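You operate a simulated robot arm through the tools that you are given. There is no shell and no other tool.

You run a simulated robot arm. Do the job below in one go: nothing can be reset, and whatever is moved stays where it is left.

## Task
Sew the grey strip from the orange mat to its blue band.
Fine: start at the ring, end with the foot up and the strip back on the mat; leave the other strips unsewn.

Only the result counts: the job must be done as asked and must still hold three seconds after the hand-in. Knocking over, shifting, dropping, spilling or breaking anything else fails it.

## Robot
A 7-joint arm with a two-finger parallel gripper, fixed in place. Base frame: the origin is at the foot of the arm, x ahead of it, y to its left, z up. Lengths are in mm, angles in rad, forces in N, time in s.
Its first joint turns from -2.601 to 2.601 rad. Payload 3.43 kg.
The tool frame sits at the grasp point between the pads (the TCP): z along the fingers, y along the line on which they close. The tips reach 30 mm beyond it. Largest opening 94 mm; finger width 28, thickness 10; the body of the gripper, 50 by 96 mm, starts 55 mm behind the TCP.
Orientation is that of the tool frame in the base frame, as a unit quaternion [x, y, z, w]. With the fingers straight down and closing along the base's y, the tool's x points along the base's -x, its y along +y and its z along -z.

## Interface
- The arm moves only by the tool move_arm. Its argument "commands" is a list of rows, each a list of 3 entries, a list of its own where there are three numbers: the shift along the tool's x, y, z in mm, then the turn, a rotation vector about the tool's x, y, z in rad, then the finger opening in mm, from 0 to 94. In form: [[[tx, ty, tz], [wx, wy, wz], fingers], ...]. A call has 1 to 20 rows; each row shifts and turns the commanded pose from where the row before left it, along the tool's axes as they then stand. Each row takes 0.2 s and may step no farther than 50 mm and 0.15 rad from the row before; otherwise, or with a gripper value out of range, the whole call is refused. Where a pose cannot be reached the arm comes as near as it can. A force on the tool above 40 N (or 10 N above the force at the start of the call, whichever is more), or a blocked arm, ends the call early, and 0.2 s more pass. Each finger travels about 45 mm/s and halts on what it meets, pressing with about 29 N; the grip force reading is that of the motor and also rises with nothing between the fingers. The clock runs only during rows and for 0.2 s after the last one: add rows that do not move to give the fingers time. It gives the time, the measured TCP pose, the force on the tool (base axes), the opening and the grip force at its end, in the units of the frame above (readings bear some noise), with the torque about the TCP (base axes, N m) and any sound that the robot's microphone picked up.
- Cameras (640 x 400 px; columns grow to the right, rows downward): "scene" is fixed at [213.3, -634, 1356.1]; the picture's right is [0.94, -0.34, 0.00], its down [-0.07, -0.20, -0.98] and it looks along [0.34, 0.92, -0.21] (base axes); focal length 356 px, centre (320, 200). "wrist" rides on the gripper at [76, 14, -103] in the tool frame; the picture's right is [-0.18, 0.98, 0.00], its down [-0.75, -0.14, -0.64] and it looks along [-0.63, -0.12, 0.77] (tool axes); focal length 243 px, centre (320, 200). There is no depth. A picture from a camera that has moved, and an enlarged one, comes with that camera's place and axes in the base frame and with its lens. The place of the scene camera against the robot may be out by one fixed shift of up to 25 mm in any direction.
- capture(camera): a new picture of that camera. The clock stands still meanwhile.
- inspect(camera, box): a new picture of the part [left, top, right, bottom] of that camera's present view, enlarged. The clock stands still meanwhile.
- sign_off(): hands the job in; it is judged then, once.

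Places have to be worked out from the pictures, the camera data and where the tool is seen. Open the gripper and draw the arm clear of the work before you hand the job in, unless the task says otherwise.

The tools are called after "Call:" as a command line: name --argument value ..., lists and objects as JSON in quotes. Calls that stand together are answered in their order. move_arm: Moves the arm, as the interface text tells. Its arguments: {"type":"object","properties":{"commands":{"type":"array","items":{"type":"array"}}},"required":["commands"]} The other tools are called the same way: capture (camera) takes a picture; inspect (camera, box) takes an enlarged picture of a part of a camera's view; sign_off () hands the job in.

At the start:

```text
clock: 0.0
position: [784.1, 600.8, 1254.1]
orientation: [0.0, 1.0, 0.002, 0.003]
wrist_force: [-0.1, 0.3, 0.6]
moment: [-0.02, 0.01, 0.01]
opening: 93.8
gripper_force: 0.1
```

scene: 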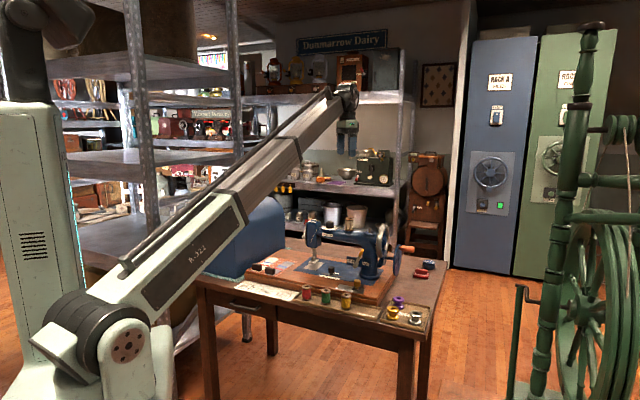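
wrist: 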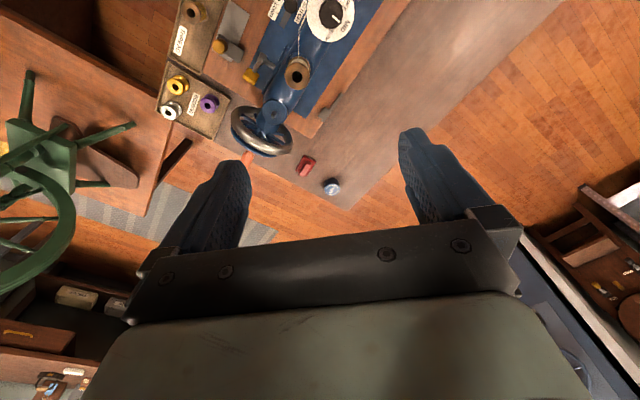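

I'll start by looking closely at the sewing machine and the table with the scene camera and the wrist camera.

Call:
inspect --camera "scene" --box '[230, 190, 450, 330]'

Call:
inspect --camera "wrist" --box '[150, 0, 400, 200]'

Call:
inspect --camera "scene" --box '[230, 240, 350, 315]'

Call:
inspect --camera "scene" --box '[300, 200, 420, 275]'

```text
2.86 times, centred on (340, 260) of scene
camera zoom: at [213.3, -634.0, 1356.1], right [0.94, -0.34, 0.0], down [-0.07, -0.2, -0.98], along [0.34, 0.92, -0.21], focal length 1018 px, centre (263, 29)
```

zoom: 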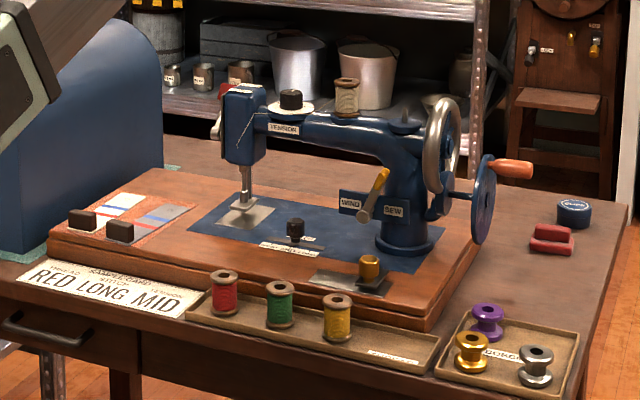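

```text
2.00 times, centred on (275, 100) of wrist
camera zoom: at [707.9, 615.8, 1356.4], right [0.18, 0.98, 0.01], down [0.75, -0.14, 0.65], along [0.64, -0.11, -0.76], focal length 485 px, centre (410, 400)
```

zoom: 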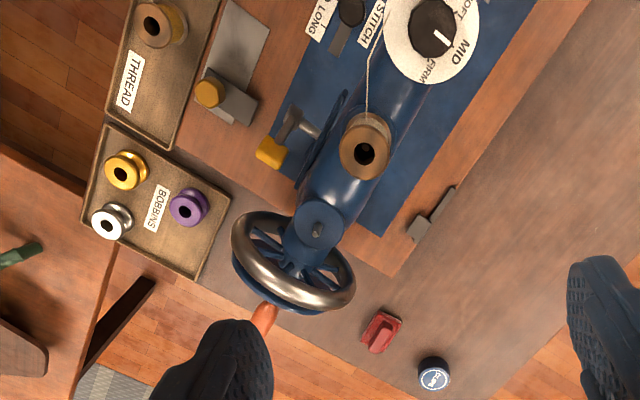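

```text
5.33 times, centred on (290, 278) of scene
camera zoom: at [213.3, -634.0, 1356.1], right [0.94, -0.34, 0.0], down [-0.07, -0.2, -0.98], along [0.34, 0.92, -0.21], focal length 1901 px, centre (480, -213)
```

zoom: 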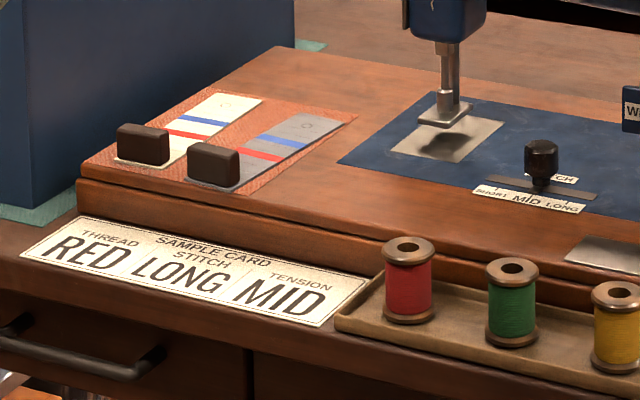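

```text
5.33 times, centred on (360, 238) of scene
camera zoom: at [213.3, -634.0, 1356.1], right [0.94, -0.34, 0.0], down [-0.07, -0.2, -0.98], along [0.34, 0.92, -0.21], focal length 1901 px, centre (107, 0)
```

zoom: 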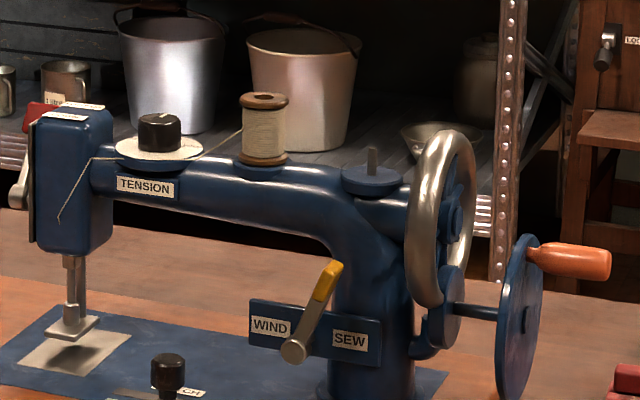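

The sewing machine stands at about 45° to my base frame: needle near (667, 673), handwheel near (880, 478), spool near (781, 575), and the mat near (533, 688). I move the wrist camera back at safe height to get views of the mat, the needle and the controls.

Call:
move_arm --commands '[[[40, -8, 0], [0, 0, 0], 94], [[40, -8, 0], [0, 0, 0], 94], [[40, -8, 10], [0, 0, 0], 94], [[40, -8, 20], [0, 0, 0], 94], [[40, -8, 20], [0, 0, 0], 94], [[0, 0, 0], [0, 0, 0], 94]]'

Call:
capture --camera "wrist"

Call:
capture --camera "scene"

```text
clock: 1.4
position: [592.0, 570.2, 1180.6]
orientation: [0.001, 1.0, 0.003, 0.004]
wrist_force: [0.4, 0.5, -0.6]
moment: [0.0, -0.01, 0.02]
opening: 93.9
gripper_force: 0.0
out of reach, approached as far as the arm can: row 1, 2, 3
```

```text
taken
camera wrist: at [516.7, 584.8, 1282.8], right [0.18, 0.98, 0.01], down [0.75, -0.15, 0.65], along [0.64, -0.11, -0.76], focal length 243 px, centre (320, 200)
```

wrist: 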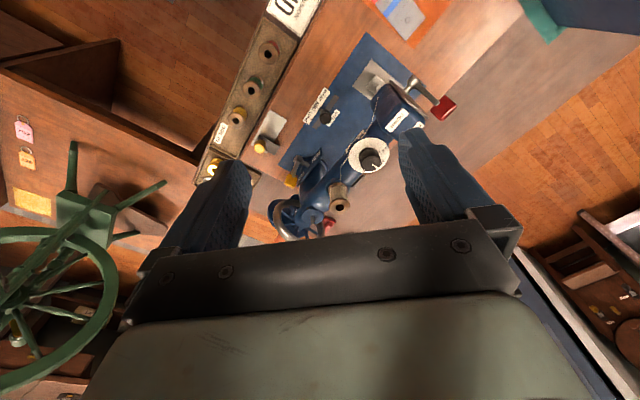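

```text
taken
```

scene: 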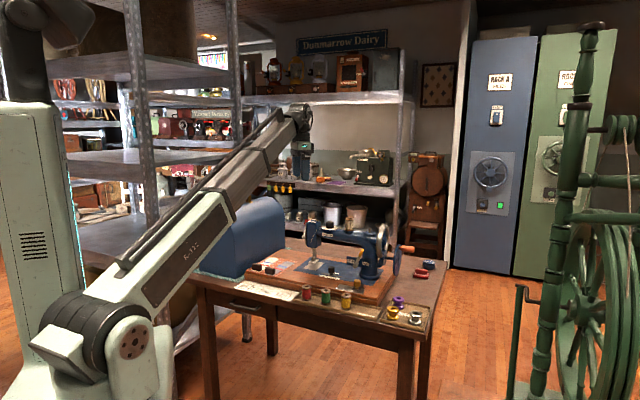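

The wrist camera now shows the needle, lever with red knob behind the head, and the dial. I enlarge these parts to read the states.

Call:
inspect --camera "wrist" --box '[300, 0, 480, 120]'

Call:
inspect --camera "wrist" --box '[200, 100, 410, 240]'

Call:
inspect --camera "scene" --box '[300, 210, 348, 240]'

Call:
inspect --camera "scene" --box '[340, 240, 388, 270]'

Call:
inspect --camera "scene" --box '[290, 240, 338, 270]'

Call:
inspect --camera "scene" --box '[240, 252, 304, 292]'

```text
3.33 times, centred on (390, 60) of wrist
camera zoom: at [516.7, 584.8, 1282.8], right [0.18, 0.98, 0.01], down [0.75, -0.15, 0.65], along [0.64, -0.11, -0.76], focal length 809 px, centre (87, 667)
```

zoom: 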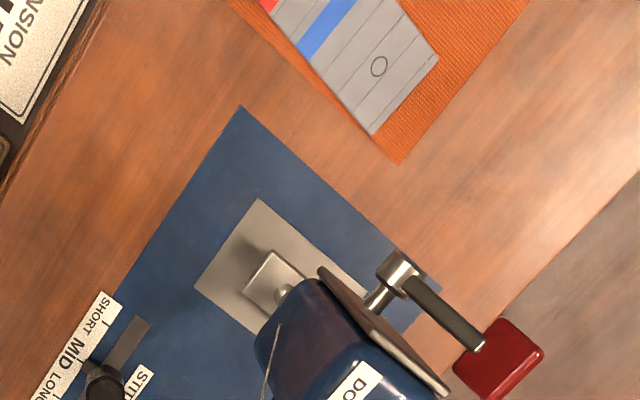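

```text
2.86 times, centred on (305, 170) of wrist
camera zoom: at [516.7, 584.8, 1282.8], right [0.18, 0.98, 0.01], down [0.75, -0.15, 0.65], along [0.64, -0.11, -0.76], focal length 693 px, centre (363, 286)
```

zoom: 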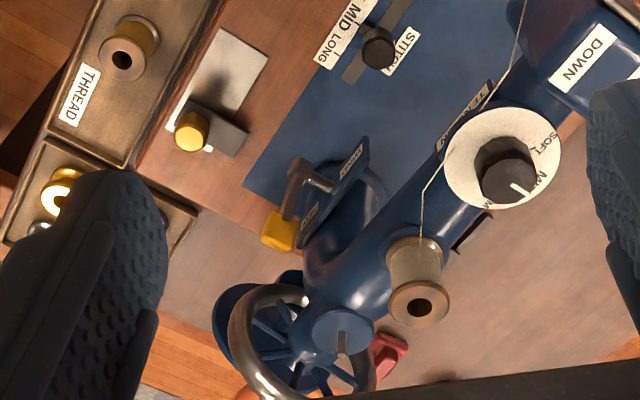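

```text
13.33 times, centred on (324, 225) of scene
camera zoom: at [213.3, -634.0, 1356.1], right [0.94, -0.34, 0.0], down [-0.07, -0.2, -0.98], along [0.34, 0.92, -0.21], focal length 4753 px, centre (267, -133)
```

zoom: 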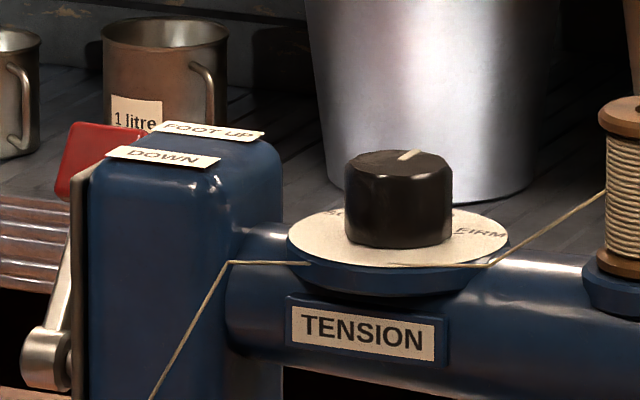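

```text
13.33 times, centred on (364, 255) of scene
camera zoom: at [213.3, -634.0, 1356.1], right [0.94, -0.34, 0.0], down [-0.07, -0.2, -0.98], along [0.34, 0.92, -0.21], focal length 4753 px, centre (-267, -533)
```

zoom: 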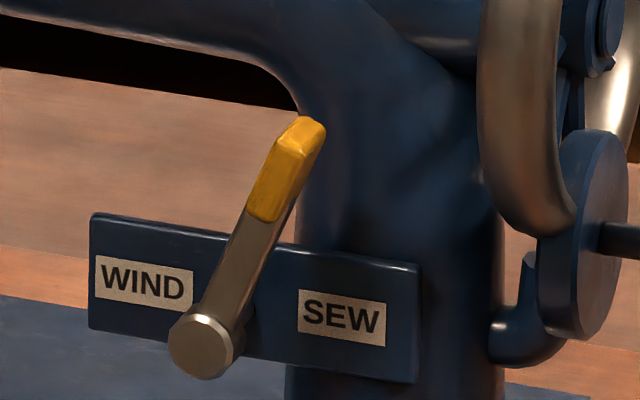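

```text
13.33 times, centred on (314, 255) of scene
camera zoom: at [213.3, -634.0, 1356.1], right [0.94, -0.34, 0.0], down [-0.07, -0.2, -0.98], along [0.34, 0.92, -0.21], focal length 4753 px, centre (400, -533)
```

zoom: 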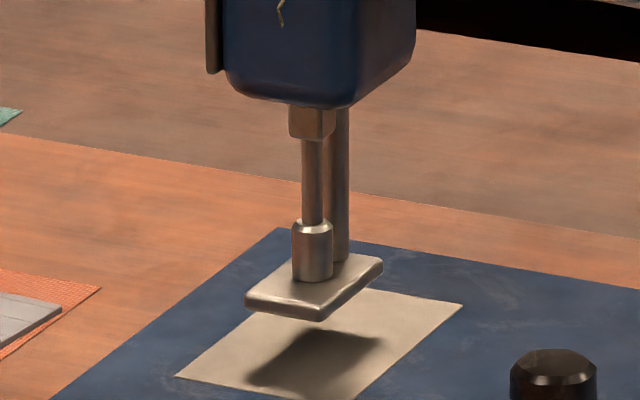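

```text
10.00 times, centred on (272, 272) of scene
camera zoom: at [213.3, -634.0, 1356.1], right [0.94, -0.34, 0.0], down [-0.07, -0.2, -0.98], along [0.34, 0.92, -0.21], focal length 3564 px, centre (800, -520)
```

zoom: 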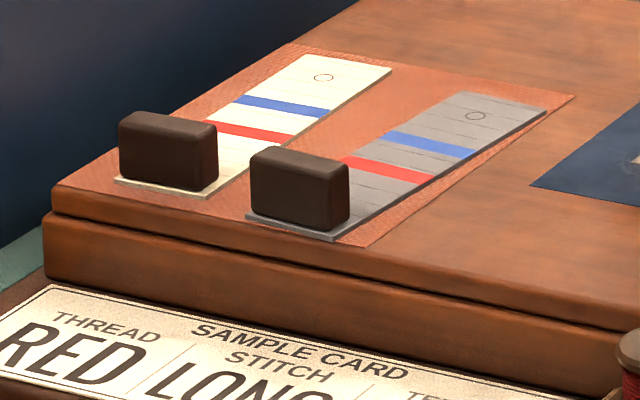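

Lever leans toward SEW, foot is up, and the grey strip has the ring at its far end with the blue band next. I turn the wrist 45° so the camera looks from the front side into the machine, for a clear look at the mat and needle.

Call:
move_arm --commands '[[[30, 10, 25], [0, 0, 0], 94], [[30, 10, 25], [0, 0, 0], 94], [[0, 0, 25], [0, 0, -0.131], 94], [[0, 0, 0], [0, 0, -0.131], 94], [[0, 0, 0], [0, 0, -0.131], 94], [[0, 0, 0], [0, 0, -0.131], 94], [[0, 0, 0], [0, 0, -0.131], 94], [[0, 0, 0], [0, 0, -0.131], 94], [[0, 0, 0], [0, 0, 0], 94]]'

Call:
capture --camera "wrist"

```text
clock: 3.4
position: [531.8, 589.2, 1106.0]
orientation: [-0.385, 0.923, 0.001, 0.003]
wrist_force: [0.1, -0.1, -0.1]
moment: [0.0, 0.05, -0.01]
opening: 94.0
gripper_force: 0.1
```

```text
taken
camera wrist: at [468.9, 545.6, 1208.6], right [-0.57, 0.82, 0.0], down [0.63, 0.43, 0.65], along [0.53, 0.37, -0.76], focal length 243 px, centre (320, 200)
```

wrist: 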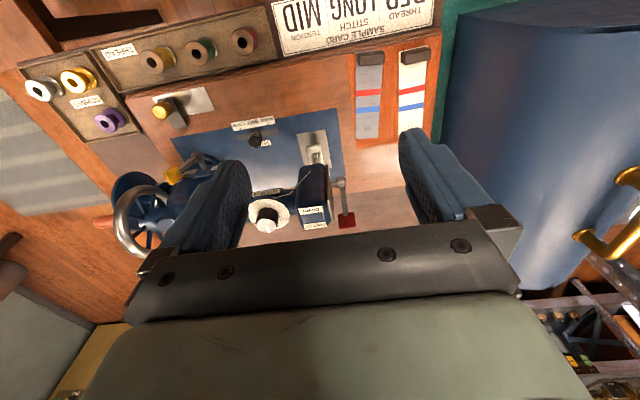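

This view from the front shows everything in the machine's own orientation. I enlarge the strips, needle area and controls.

Call:
inspect --camera "wrist" --box '[330, 30, 450, 150]'

Call:
inspect --camera "wrist" --box '[220, 100, 370, 240]'

Call:
inspect --camera "wrist" --box '[90, 80, 260, 260]'

```text
3.33 times, centred on (390, 90) of wrist
camera zoom: at [468.9, 545.6, 1208.6], right [-0.57, 0.82, 0.0], down [0.63, 0.43, 0.65], along [0.53, 0.37, -0.76], focal length 809 px, centre (87, 567)
```

zoom: 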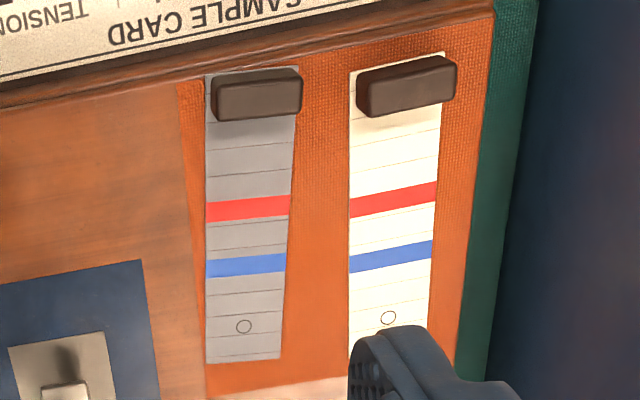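

```text
2.86 times, centred on (295, 170) of wrist
camera zoom: at [468.9, 545.6, 1208.6], right [-0.57, 0.82, 0.0], down [0.63, 0.43, 0.65], along [0.53, 0.37, -0.76], focal length 693 px, centre (391, 286)
```

zoom: 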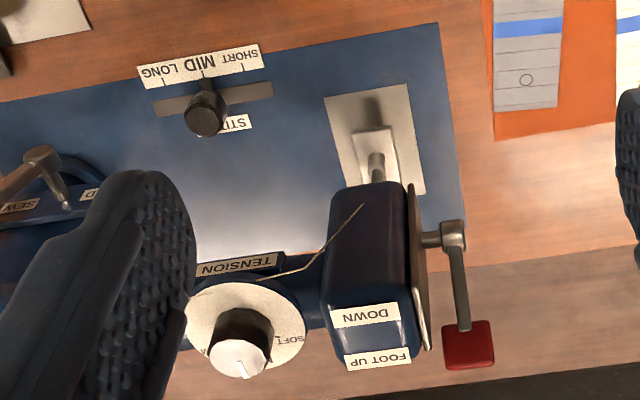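

```text
2.22 times, centred on (175, 170) of wrist
camera zoom: at [468.9, 545.6, 1208.6], right [-0.57, 0.82, 0.0], down [0.63, 0.43, 0.65], along [0.53, 0.37, -0.76], focal length 539 px, centre (642, 267)
```

zoom: 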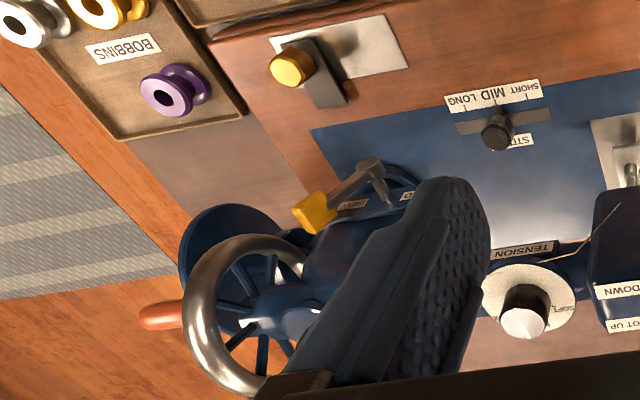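

I now have rough places: grey handle about (481, 640, 815), ring about (570, 719), blue band about 33 mm before the ring, strip direction about (0.75, 0.66). I move above the grey strip's handle for a close look, staying well above the work.

Call:
move_arm --commands '[[[0, 24, 25], [0, 0, 0.034], 94], [[0, 24, 40], [0, 0, 0.034], 94], [[0, 24, 40], [0, 0, 0], 94], [[0, 0, 40], [0, 0, 0], 94], [[0, 0, 0], [0, 0, 0], 94]]'

Call:
capture --camera "wrist"

Call:
capture --camera "scene"

```text
clock: 4.6
position: [483.1, 640.9, 960.9]
orientation: [-0.35, 0.937, 0.001, 0.003]
wrist_force: [0.3, 0.0, -1.0]
moment: [0.01, 0.0, -0.02]
opening: 93.9
gripper_force: 0.1
```

```text
taken
camera wrist: at [416.6, 602.6, 1063.0], right [-0.51, 0.86, 0.0], down [0.66, 0.39, 0.65], along [0.56, 0.33, -0.76], focal length 243 px, centre (320, 200)
```

wrist: 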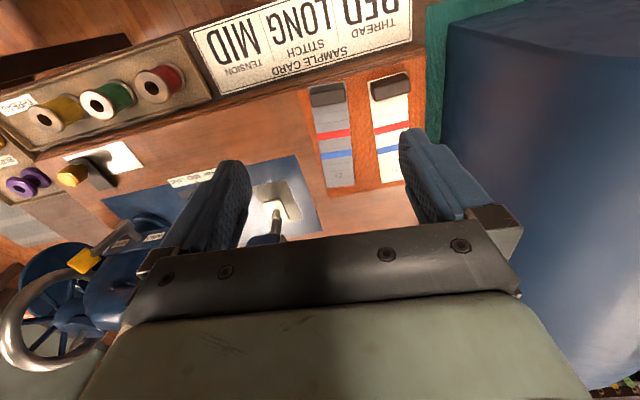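

```text
taken
```

scene: 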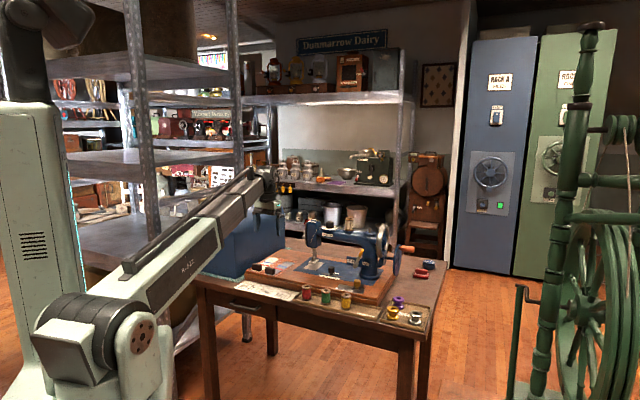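

I enlarge the scene around the gripper to calibrate the scene camera against my known TCP, and the wrist view around the strips.

Call:
inspect --camera "scene" --box '[230, 160, 326, 220]'

Call:
inspect --camera "wrist" --box '[230, 60, 430, 250]'

Call:
inspect --camera "wrist" --box '[0, 120, 240, 300]'

```text
6.67 times, centred on (278, 190) of scene
camera zoom: at [213.3, -634.0, 1356.1], right [0.94, -0.34, 0.0], down [-0.07, -0.2, -0.98], along [0.34, 0.92, -0.21], focal length 2376 px, centre (600, 267)
```

zoom: 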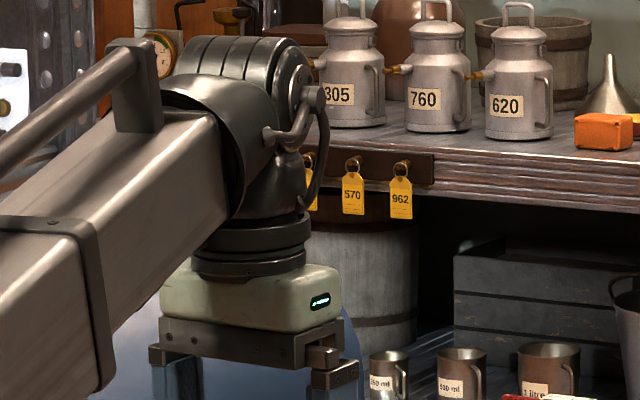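

```text
2.11 times, centred on (330, 155) of wrist
camera zoom: at [416.6, 602.6, 1063.0], right [-0.51, 0.86, 0.0], down [0.66, 0.39, 0.65], along [0.56, 0.33, -0.76], focal length 511 px, centre (299, 295)
```

zoom: 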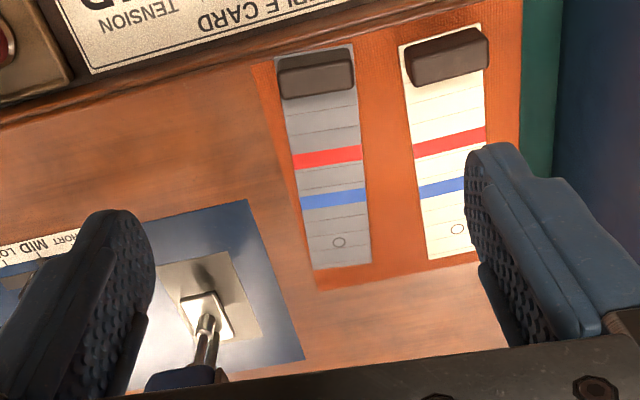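

```text
2.22 times, centred on (120, 210) of wrist
camera zoom: at [416.6, 602.6, 1063.0], right [-0.51, 0.86, 0.0], down [0.66, 0.39, 0.65], along [0.56, 0.33, -0.76], focal length 539 px, centre (764, 178)
```

zoom: 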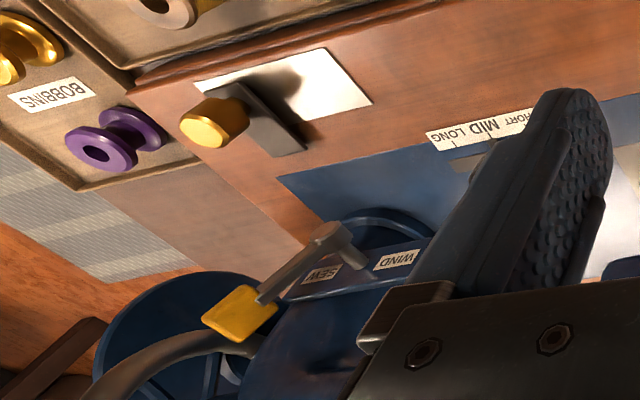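

Triangulating two wrist views gives: strip surface z≈768, ring ≈(576, 729), grey block ≈(485, 655) and 36 mm wide, strip yaw ≈39.5°. The machine is at ≈45° and the foot centre is ≈(668, 673, 790). I move in front of the machine head to see the needle and foot more closely.

Call:
move_arm --commands '[[[-15, -27, 0], [0, 0, -0.035], 94], [[-15, -27, 14], [0, 0, -0.035], 94], [[-15, -27, 14], [0, 0, 0], 94], [[-15, -27, 14], [0, 0, 0], 94], [[0, 0, 14], [0, 0, 0], 94], [[0, 0, 0], [0, 0, 0], 94]]'

Call:
capture --camera "wrist"

Call:
inspect --camera "wrist" --box '[240, 100, 400, 240]'

```text
clock: 6.0
position: [602.7, 604.7, 905.6]
orientation: [-0.384, 0.923, 0.001, 0.003]
wrist_force: [0.4, -0.4, 0.6]
moment: [0.01, 0.01, 0.02]
opening: 93.9
gripper_force: 0.1
```

```text
taken
camera wrist: at [538.0, 561.2, 1008.4], right [-0.57, 0.82, 0.0], down [0.63, 0.43, 0.65], along [0.53, 0.37, -0.76], focal length 243 px, centre (320, 200)
```

wrist: 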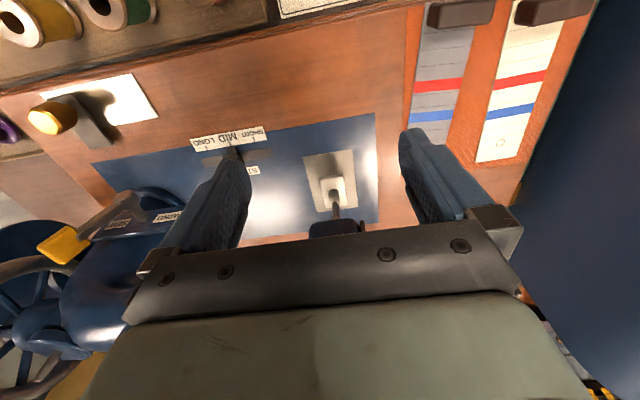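

```text
2.86 times, centred on (320, 170) of wrist
camera zoom: at [538.0, 561.2, 1008.4], right [-0.57, 0.82, 0.0], down [0.63, 0.43, 0.65], along [0.53, 0.37, -0.76], focal length 693 px, centre (320, 286)
```

zoom: 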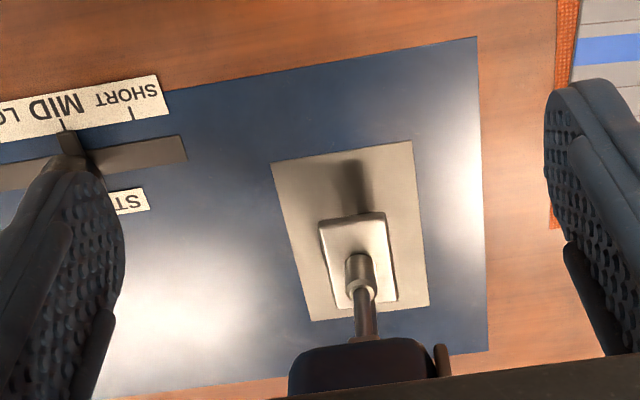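

I zoom further on the foot in the scene view to see whether the needle is raised and which bar carries it.

Call:
inspect --camera "scene" --box '[304, 248, 328, 272]'

Call:
inspect --camera "wrist" --box '[300, 160, 370, 220]'

Call:
inspect --camera "scene" --box '[296, 215, 336, 265]'

```text
16.00 times, centred on (316, 260) of scene
camera zoom: at [213.3, -634.0, 1356.1], right [0.94, -0.34, 0.0], down [-0.07, -0.2, -0.98], along [0.34, 0.92, -0.21], focal length 5703 px, centre (384, -760)
```

zoom: 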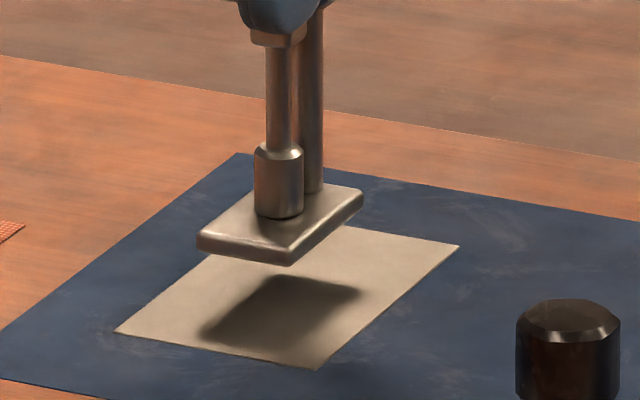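

```text
6.67 times, centred on (335, 190) of wrist
camera zoom: at [538.0, 561.2, 1008.4], right [-0.57, 0.82, 0.0], down [0.63, 0.43, 0.65], along [0.53, 0.37, -0.76], focal length 1618 px, centre (220, 267)
```

zoom: 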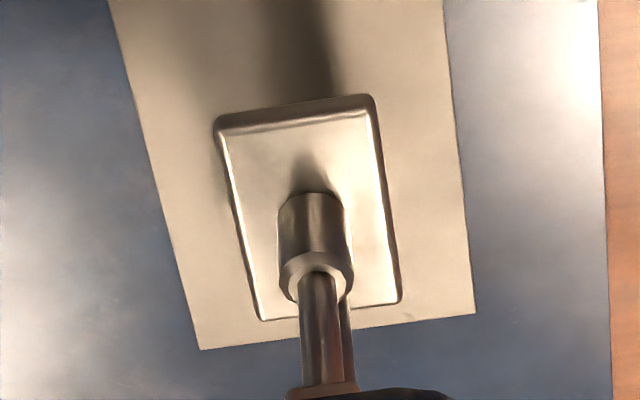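

```text
8.00 times, centred on (316, 240) of scene
camera zoom: at [213.3, -634.0, 1356.1], right [0.94, -0.34, 0.0], down [-0.07, -0.2, -0.98], along [0.34, 0.92, -0.21], focal length 2852 px, centre (352, -120)
```

zoom: 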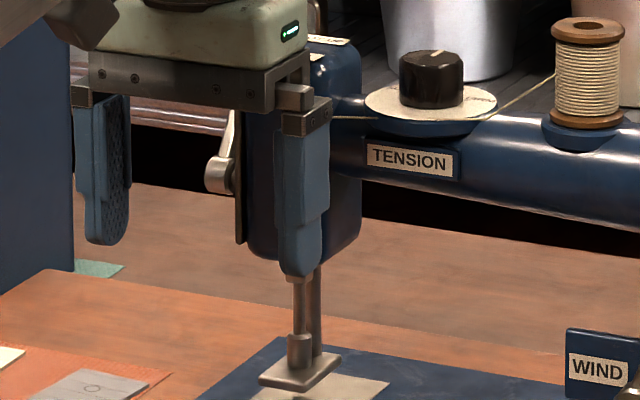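

The needle bar is at the foot centre ≈(670, 673), with the foot raised well above the plate. Next I go above the grey block with the fingers at about 56 mm, turned to the strip's yaw, for a last check before gripping.

Call:
move_arm --commands '[[[12, 30, 0], [0, 0, 0.05], 94], [[12, 30, 0], [0, 0, 0.051], 80], [[12, 30, 0], [0, 0, 0], 70], [[11.3, 28.9, 0], [0, 0, 0], 60], [[0, 0, 20], [0, 0, 0], 56], [[0, 0, 20], [0, 0, 0], 56], [[0, 0, 0], [0, 0, 0], 56]]'

Call:
capture --camera "wrist"

Call:
inspect --camera "wrist" --box '[220, 40, 420, 240]'

Call:
inspect --camera "scene" --box '[230, 225, 310, 295]'

```text
clock: 7.6
position: [488.8, 662.6, 864.7]
orientation: [-0.337, 0.942, 0.002, 0.003]
wrist_force: [0.2, -0.1, 0.0]
moment: [-0.01, -0.01, 0.0]
opening: 56.1
gripper_force: 0.2
```

```text
taken
camera wrist: at [420.4, 625.4, 968.1], right [-0.48, 0.88, 0.0], down [0.67, 0.37, 0.65], along [0.57, 0.31, -0.76], focal length 243 px, centre (320, 200)
```

wrist: 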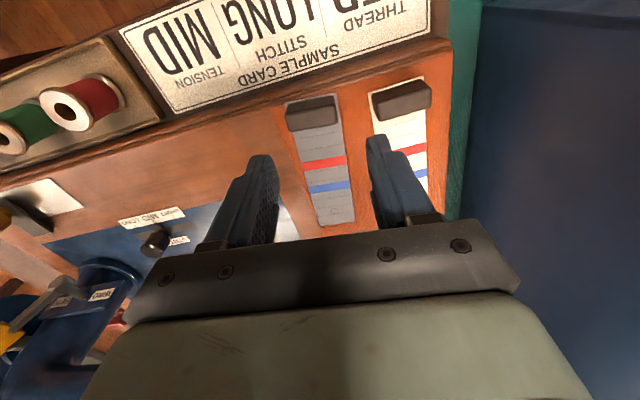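

```text
2.00 times, centred on (320, 140) of wrist
camera zoom: at [420.4, 625.4, 968.1], right [-0.48, 0.88, 0.0], down [0.67, 0.37, 0.65], along [0.57, 0.31, -0.76], focal length 485 px, centre (320, 320)
```

zoom: 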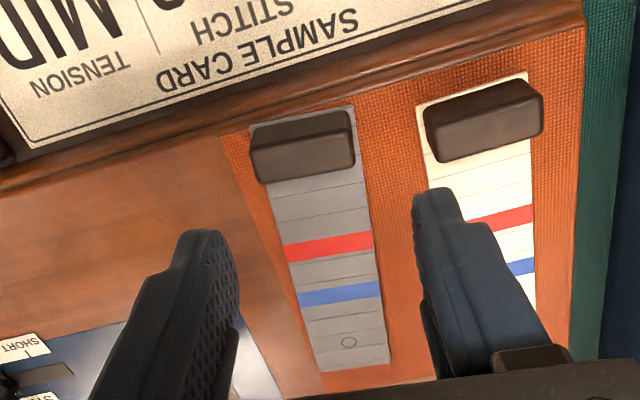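

```text
5.71 times, centred on (270, 260) of scene
camera zoom: at [213.3, -634.0, 1356.1], right [0.94, -0.34, 0.0], down [-0.07, -0.2, -0.98], along [0.34, 0.92, -0.21], focal length 2037 px, centre (606, -143)
```

zoom: 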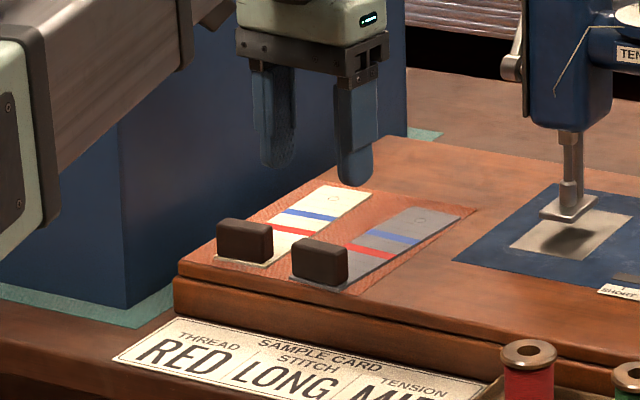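

The block centre agrees over three views: (484.7, 655.0), top z≈792, yaw 39.2°. I shift the last few mm and lower so that the tips end about 5 mm above the strip.

Call:
move_arm --commands '[[[8, -3.3, 0], [0, 0, 0], 56], [[0, 0, 20], [0, 0, 0], 56], [[0, 0, 20], [0, 0, 0], 56], [[0, 0, 18], [0, 0, 0], 56], [[0, 0, 0], [0, 0, 0], 56]]'

Call:
capture --camera "wrist"

Call:
inspect --camera "scene" --box '[240, 240, 304, 290]'

```text
clock: 8.8
position: [484.9, 655.3, 807.5]
orientation: [-0.337, 0.942, 0.001, 0.003]
wrist_force: [0.5, 0.7, -0.3]
moment: [0.0, 0.0, -0.01]
opening: 56.5
gripper_force: 0.1
```

```text
taken
camera wrist: at [416.8, 618.3, 909.5], right [-0.48, 0.88, 0.0], down [0.67, 0.37, 0.65], along [0.57, 0.31, -0.76], focal length 243 px, centre (320, 200)
```

wrist: 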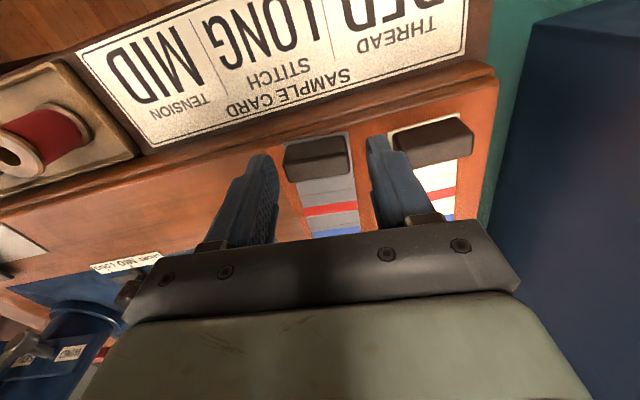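

```text
8.00 times, centred on (272, 265) of scene
camera zoom: at [213.3, -634.0, 1356.1], right [0.94, -0.34, 0.0], down [-0.07, -0.2, -0.98], along [0.34, 0.92, -0.21], focal length 2852 px, centre (704, -320)
```

zoom: 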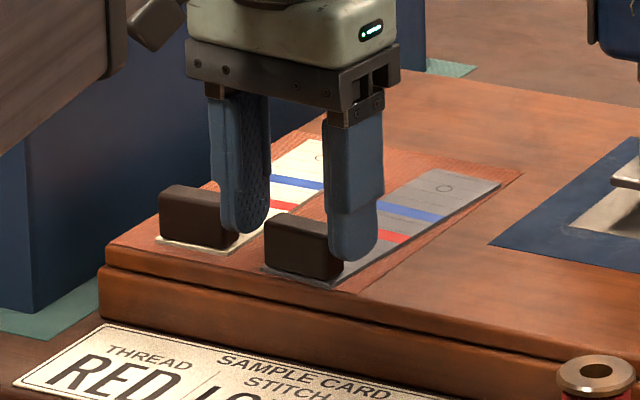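

In both views the fingers straddle the grey block evenly (about 10 mm each side), and the tips are clear of the strip. I lower 4 mm more and close.

Call:
move_arm --commands '[[[0, 0, 4], [0, 0, 0], 56], [[0, 0, 0], [0, 0, 0], 45], [[0, 0, 0], [0, 0, 0], 36], [[0, 0, 0], [0, 0, 0], 30], [[0, 0, 0], [0, 0, 0], 30], [[0, 0, 0], [0, 0, 0], 30]]'

Call:
capture --camera "wrist"

```text
clock: 10.2
position: [485.1, 655.5, 803.3]
orientation: [-0.338, 0.941, 0.002, 0.004]
wrist_force: [-0.1, -0.1, 0.7]
moment: [0.04, -0.03, -0.04]
opening: 38.8
gripper_force: 29.2
```

```text
taken
camera wrist: at [417.1, 618.4, 905.6], right [-0.48, 0.88, 0.0], down [0.67, 0.37, 0.65], along [0.57, 0.31, -0.76], focal length 243 px, centre (320, 200)
```

wrist: 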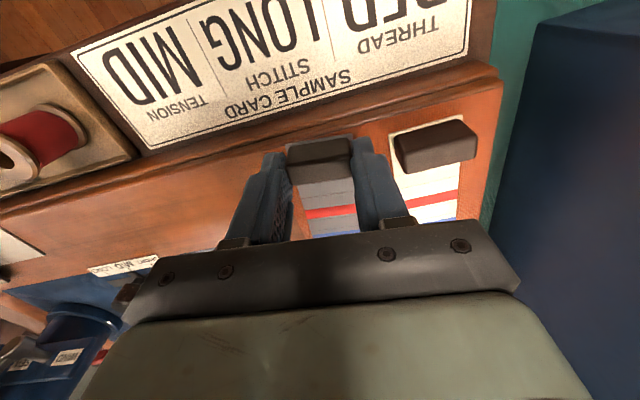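

The block is held at 38.8 mm opening with 29 N. I lift 35 mm and check how the strip hangs.

Call:
move_arm --commands '[[[0, 0, -10], [0, 0, 0], 30], [[0, 0, -12], [0, 0, 0], 30], [[0, 0, -13], [0, 0, 0], 30], [[0, 0, 0], [0, 0, 0], 30]]'

Call:
capture --camera "wrist"

Call:
inspect --camera "scene" --box '[240, 230, 340, 290]'

```text
clock: 11.2
position: [485.1, 654.7, 839.2]
orientation: [-0.337, 0.942, 0.002, 0.004]
wrist_force: [0.1, 0.4, -0.1]
moment: [-0.01, 0.04, -0.02]
opening: 38.9
gripper_force: 29.0
```

```text
taken
camera wrist: at [417.2, 618.7, 941.1], right [-0.48, 0.88, 0.0], down [0.67, 0.37, 0.65], along [0.57, 0.31, -0.76], focal length 243 px, centre (320, 200)
```

wrist: 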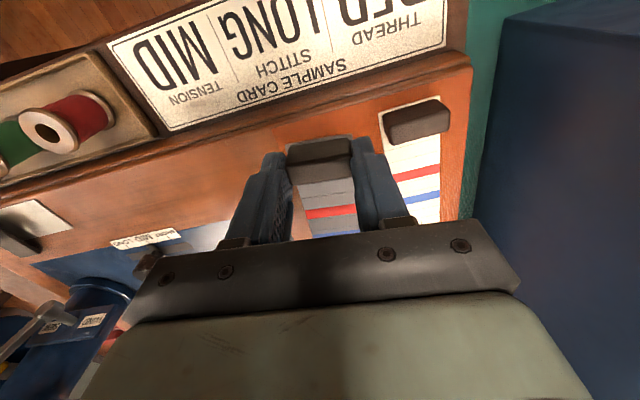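

```text
6.40 times, centred on (290, 260) of scene
camera zoom: at [213.3, -634.0, 1356.1], right [0.94, -0.34, 0.0], down [-0.07, -0.2, -0.98], along [0.34, 0.92, -0.21], focal length 2281 px, centre (512, -184)
```

zoom: 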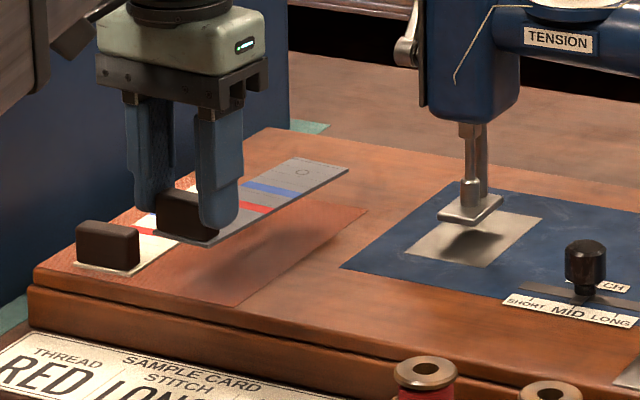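

The strip is held level and square. I back off toward the front, turn it to the machine's 45°, and carry it across in front of the foot at a height above everything there.

Call:
move_arm --commands '[[[15.4, -1.5, 0], [0, 0, 0], 30], [[15.4, -1.5, 0], [0, 0, 0], 30], [[0, 0, 0], [0, 0, -0.05], 30], [[0, 0, 0], [0, 0, -0.048], 30], [[0, -29.7, 0], [0, 0, 0], 30], [[0, -29.7, 0], [0, 0, 0], 30], [[0, -29.7, 0], [0, 0, 0], 30], [[0, -29.7, 0], [0, 0, 0], 30], [[0, 0, 0], [0, 0, 0], 30]]'

Call:
capture --camera "wrist"

Call:
inspect --camera "scene" --box '[260, 220, 370, 300]'

```text
clock: 13.2
position: [547.3, 549.8, 836.9]
orientation: [-0.384, 0.923, 0.001, 0.003]
wrist_force: [-0.8, 1.2, -0.3]
moment: [-0.01, 0.01, -0.01]
opening: 38.9
gripper_force: 29.4
```

```text
taken
camera wrist: at [484.0, 506.3, 940.2], right [-0.57, 0.82, 0.0], down [0.63, 0.43, 0.65], along [0.53, 0.37, -0.76], focal length 243 px, centre (320, 200)
```

wrist: 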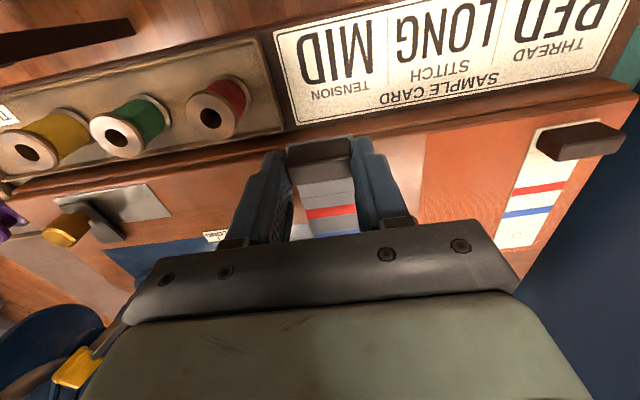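

```text
5.00 times, centred on (315, 260) of scene
camera zoom: at [213.3, -634.0, 1356.1], right [0.94, -0.34, 0.0], down [-0.07, -0.2, -0.98], along [0.34, 0.92, -0.21], focal length 1782 px, centre (345, -100)
```

zoom: 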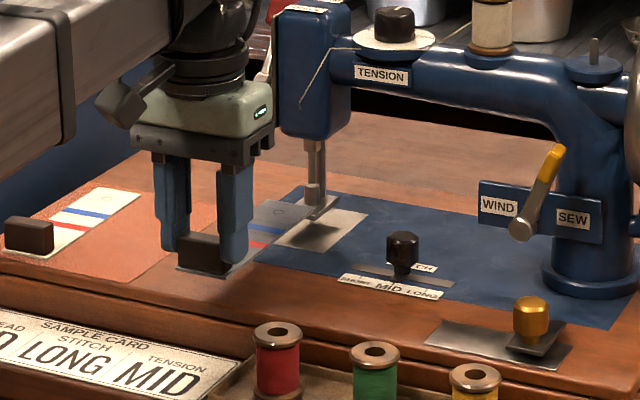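

TCP is at f≈776, a≈-1.8 in machine axes; the strip's tip is still in front of the foot. I lower to z≈810 (strip about 6 mm above the bed, about 10 mm under the foot) and slide in halfway.

Call:
move_arm --commands '[[[0, 0, 14], [0, 0, 0], 30], [[0, 0, 13], [0, 0, 0], 30], [[0, 0, 0], [0, 0, 0], 30], [[-10, 0, 0], [0, 0, 0], 30], [[-10, 0, 0], [0, 0, 0], 30], [[-10, 0, 0], [0, 0, 0], 30], [[0, 0, 0], [0, 0, 0], 30]]'

Call:
inspect --camera "scene" --box '[280, 240, 344, 290]'

Call:
inspect --camera "wrist" --box '[240, 120, 400, 240]'

```text
clock: 14.8
position: [568.4, 570.9, 811.0]
orientation: [-0.382, 0.924, 0.002, 0.003]
wrist_force: [-0.7, -0.3, -0.3]
moment: [-0.01, -0.02, -0.03]
opening: 38.8
gripper_force: 28.8
```

```text
8.00 times, centred on (312, 265) of scene
camera zoom: at [213.3, -634.0, 1356.1], right [0.94, -0.34, 0.0], down [-0.07, -0.2, -0.98], along [0.34, 0.92, -0.21], focal length 2852 px, centre (384, -320)
```

zoom: 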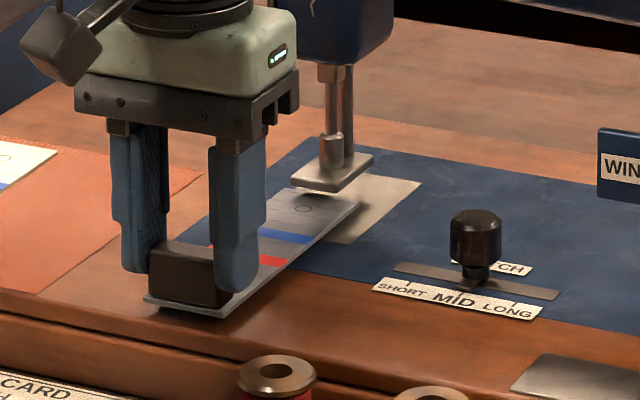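

```text
3.33 times, centred on (320, 180) of wrist
camera zoom: at [504.6, 527.9, 913.0], right [-0.56, 0.83, 0.0], down [0.63, 0.43, 0.65], along [0.53, 0.37, -0.76], focal length 809 px, centre (320, 267)
```

zoom: 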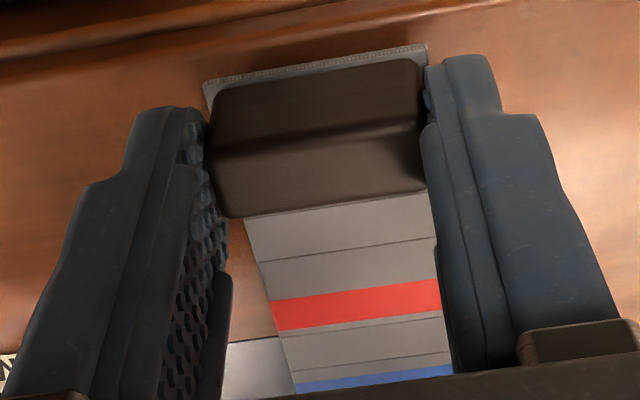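

The strip tip enters neatly below the raised foot. I slide the remaining 28 mm.

Call:
move_arm --commands '[[[-10, 0, 0], [0, 0, 0], 30], [[-10, 0, 0], [0, 0, 0], 30], [[-8.2, 0, 0], [0, 0, 0], 30], [[0, 0, 0], [0, 0, 0], 30]]'

Call:
inspect --camera "scene" --box '[285, 245, 341, 285]'

Call:
capture --camera "wrist"

```text
clock: 15.8
position: [587.7, 591.9, 811.5]
orientation: [-0.383, 0.924, 0.001, 0.003]
wrist_force: [0.0, -0.1, 0.3]
moment: [-0.01, -0.03, -0.03]
opening: 38.8
gripper_force: 28.9
```

```text
10.00 times, centred on (313, 265) of scene
camera zoom: at [213.3, -634.0, 1356.1], right [0.94, -0.34, 0.0], down [-0.07, -0.2, -0.98], along [0.34, 0.92, -0.21], focal length 3564 px, centre (390, -450)
```

zoom: 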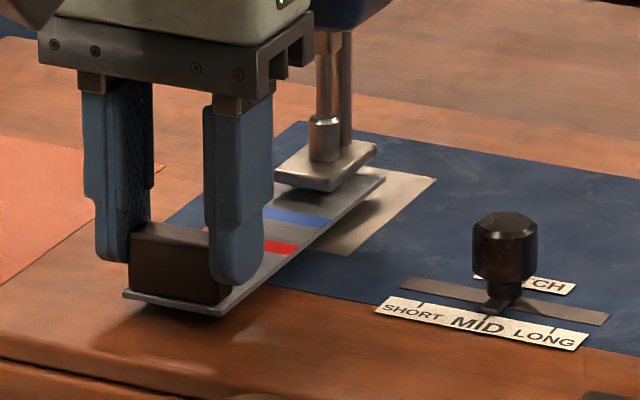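

```text
taken
camera wrist: at [523.5, 548.5, 913.8], right [-0.56, 0.83, 0.0], down [0.63, 0.43, 0.65], along [0.53, 0.37, -0.76], focal length 243 px, centre (320, 200)
```

wrist: 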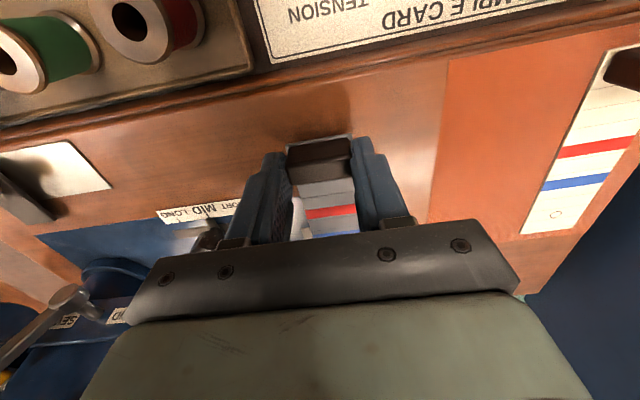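

The ring is now nominally under the needle. I lower the strip to the bed in small steps watching the force.

Call:
move_arm --commands '[[[0, 0, 4], [0, 0, 0], 30], [[0, 0, 2.5], [0, 0, 0], 30], [[0, 0, 0], [0, 0, 0], 30]]'

Call:
inspect --camera "scene" --box '[285, 245, 341, 285]'

```text
clock: 16.6
position: [588.9, 592.0, 804.6]
orientation: [-0.383, 0.924, 0.002, 0.003]
wrist_force: [0.7, -0.1, -0.6]
moment: [-0.02, 0.03, -0.01]
opening: 38.5
gripper_force: 29.6
```

```text
10.00 times, centred on (313, 265) of scene
camera zoom: at [213.3, -634.0, 1356.1], right [0.94, -0.34, 0.0], down [-0.07, -0.2, -0.98], along [0.34, 0.92, -0.21], focal length 3564 px, centre (390, -450)
```

zoom: 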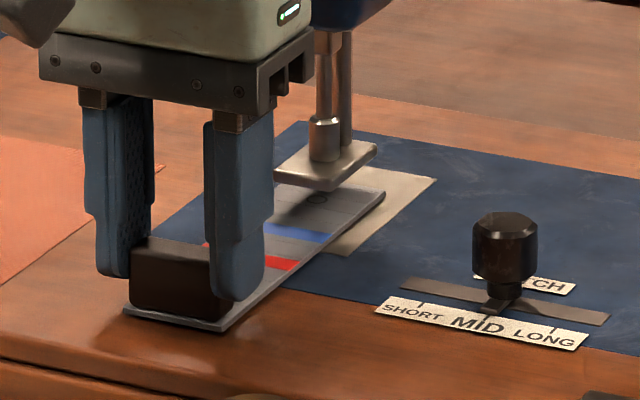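

The ring is visible beside the foot's edge in the scene view. I lower another 1.5 mm, then release the strip and pull straight up to measure the strip against the foot with the wrist camera.

Call:
move_arm --commands '[[[0, 0, 1], [0, 0, 0], 30], [[0, 0, 0.8], [0, 0, 0], 30], [[0, 0, 0], [0, 0, 0], 30]]'

```text
clock: 17.4
position: [587.4, 592.1, 804.0]
orientation: [-0.383, 0.924, 0.002, 0.003]
wrist_force: [-0.2, 1.0, -0.4]
moment: [-0.02, -0.04, -0.01]
opening: 38.8
gripper_force: 29.3
```

Call:
move_arm --commands '[[[0, 0, 1], [0, 0, 0], 30], [[0, 0, 0], [0, 0, 0], 30]]'

Call:
inspect --camera "scene" --box '[290, 255, 326, 285]'

```text
clock: 18.0
position: [587.4, 592.7, 802.2]
orientation: [-0.383, 0.924, 0.002, 0.004]
wrist_force: [-0.6, 1.8, 12.9]
moment: [0.17, -0.1, 0.04]
opening: 38.7
gripper_force: 28.4
```

```text
13.33 times, centred on (308, 270) of scene
camera zoom: at [213.3, -634.0, 1356.1], right [0.94, -0.34, 0.0], down [-0.07, -0.2, -0.98], along [0.34, 0.92, -0.21], focal length 4753 px, centre (480, -733)
```

zoom: 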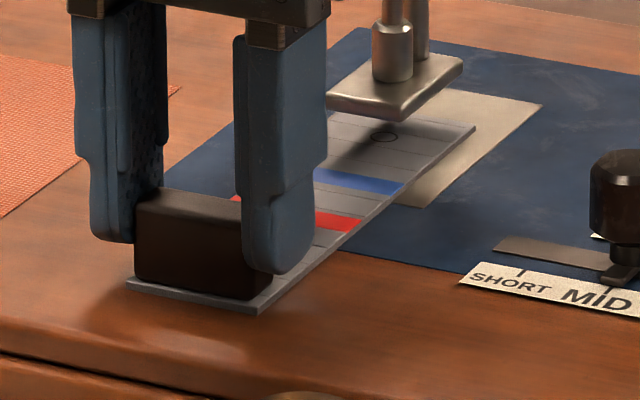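

Contact with the bed (13 N). I relieve by 0.6 mm, open to release the strip, and rise straight up to look.

Call:
move_arm --commands '[[[0, 0, -0.7], [0, 0, 0], 30], [[0, 0, 0], [0, 0, 0], 45], [[0, 0, 0], [0, 0, 0], 60], [[0, 0, 0], [0, 0, 0], 60], [[0, 0, -20], [0, 0, 0], 60], [[0, 0, -40], [0, 0, 0], 80], [[0, 0, -40], [0, 0, 0], 94], [[0, 0, 0], [0, 0, 0], 94], [[0, 0, 0], [0, 0, 0], 94]]'

Call:
capture --camera "wrist"

Call:
inspect --camera "wrist" --box '[250, 80, 410, 240]'

Call:
inspect --camera "scene" --box '[285, 245, 341, 285]'

```text
clock: 20.0
position: [586.3, 589.5, 904.9]
orientation: [-0.383, 0.924, 0.001, 0.004]
wrist_force: [0.1, 0.4, 0.0]
moment: [-0.01, 0.0, -0.01]
opening: 94.1
gripper_force: 0.0
```

```text
taken
camera wrist: at [522.3, 547.2, 1006.5], right [-0.56, 0.83, 0.0], down [0.63, 0.43, 0.65], along [0.53, 0.37, -0.76], focal length 243 px, centre (320, 200)
```

wrist: 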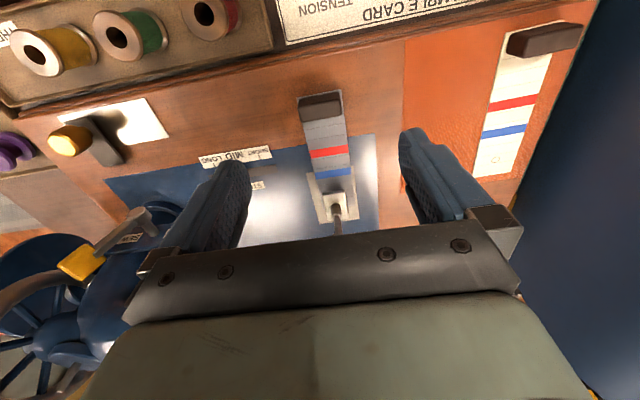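

```text
2.50 times, centred on (330, 160) of wrist
camera zoom: at [522.3, 547.2, 1006.5], right [-0.56, 0.83, 0.0], down [0.63, 0.43, 0.65], along [0.53, 0.37, -0.76], focal length 606 px, centre (295, 300)
```

zoom: 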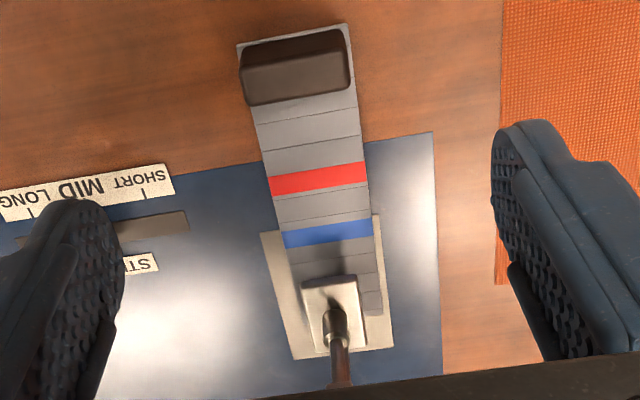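

```text
10.00 times, centred on (313, 265) of scene
camera zoom: at [213.3, -634.0, 1356.1], right [0.94, -0.34, 0.0], down [-0.07, -0.2, -0.98], along [0.34, 0.92, -0.21], focal length 3564 px, centre (390, -450)
```

zoom: 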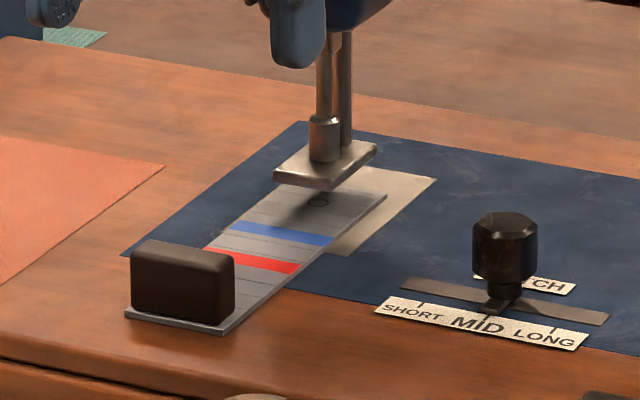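

The strip lies straight (yaw within 1°), the ring is within about 2 mm of the needle along the feed, but the strip's centreline is about 2.5 mm too far left (a≈-3.7 against needle a≈-1.2). I go back down to re-grip the block for a small lateral correction.

Call:
move_arm --commands '[[[0, 0, 30], [0, 0, 0], 70], [[0, 0, 30], [0, 0, 0], 58], [[0, 0, 25], [0, 0, 0], 56], [[0, 0, 13.5], [0, 0, 0], 56], [[0, 0, 0], [0, 0, 0], 46], [[0, 0, 0], [0, 0, 0], 38], [[0, 0, 0], [0, 0, 0], 30], [[0, 0, 0], [0, 0, 0], 30], [[0, 0, 0], [0, 0, 0], 30]]'

```text
clock: 22.0
position: [586.5, 590.6, 804.1]
orientation: [-0.382, 0.924, 0.001, 0.002]
wrist_force: [1.1, 0.8, 0.9]
moment: [-0.06, -0.03, -0.02]
opening: 38.8
gripper_force: 28.1
```

Gripped again. I lift 1.2 mm, shift 2.2 mm toward the handwheel side, and take readings.

Call:
move_arm --commands '[[[0, 0, -1.2], [0, 0, 0], 30], [[-0.5, -2.2, 0], [0, 0, 0], 30], [[0, 0, 0], [0, 0, 0], 30], [[0, 0, 1.7], [0, 0, 0], 30], [[0, 0, 0], [0, 0, 0], 30]]'

```text
clock: 23.2
position: [589.6, 589.9, 803.8]
orientation: [-0.382, 0.924, 0.002, 0.004]
wrist_force: [-1.1, 0.5, 7.5]
moment: [0.07, 0.0, 0.0]
opening: 38.6
gripper_force: 28.8
```

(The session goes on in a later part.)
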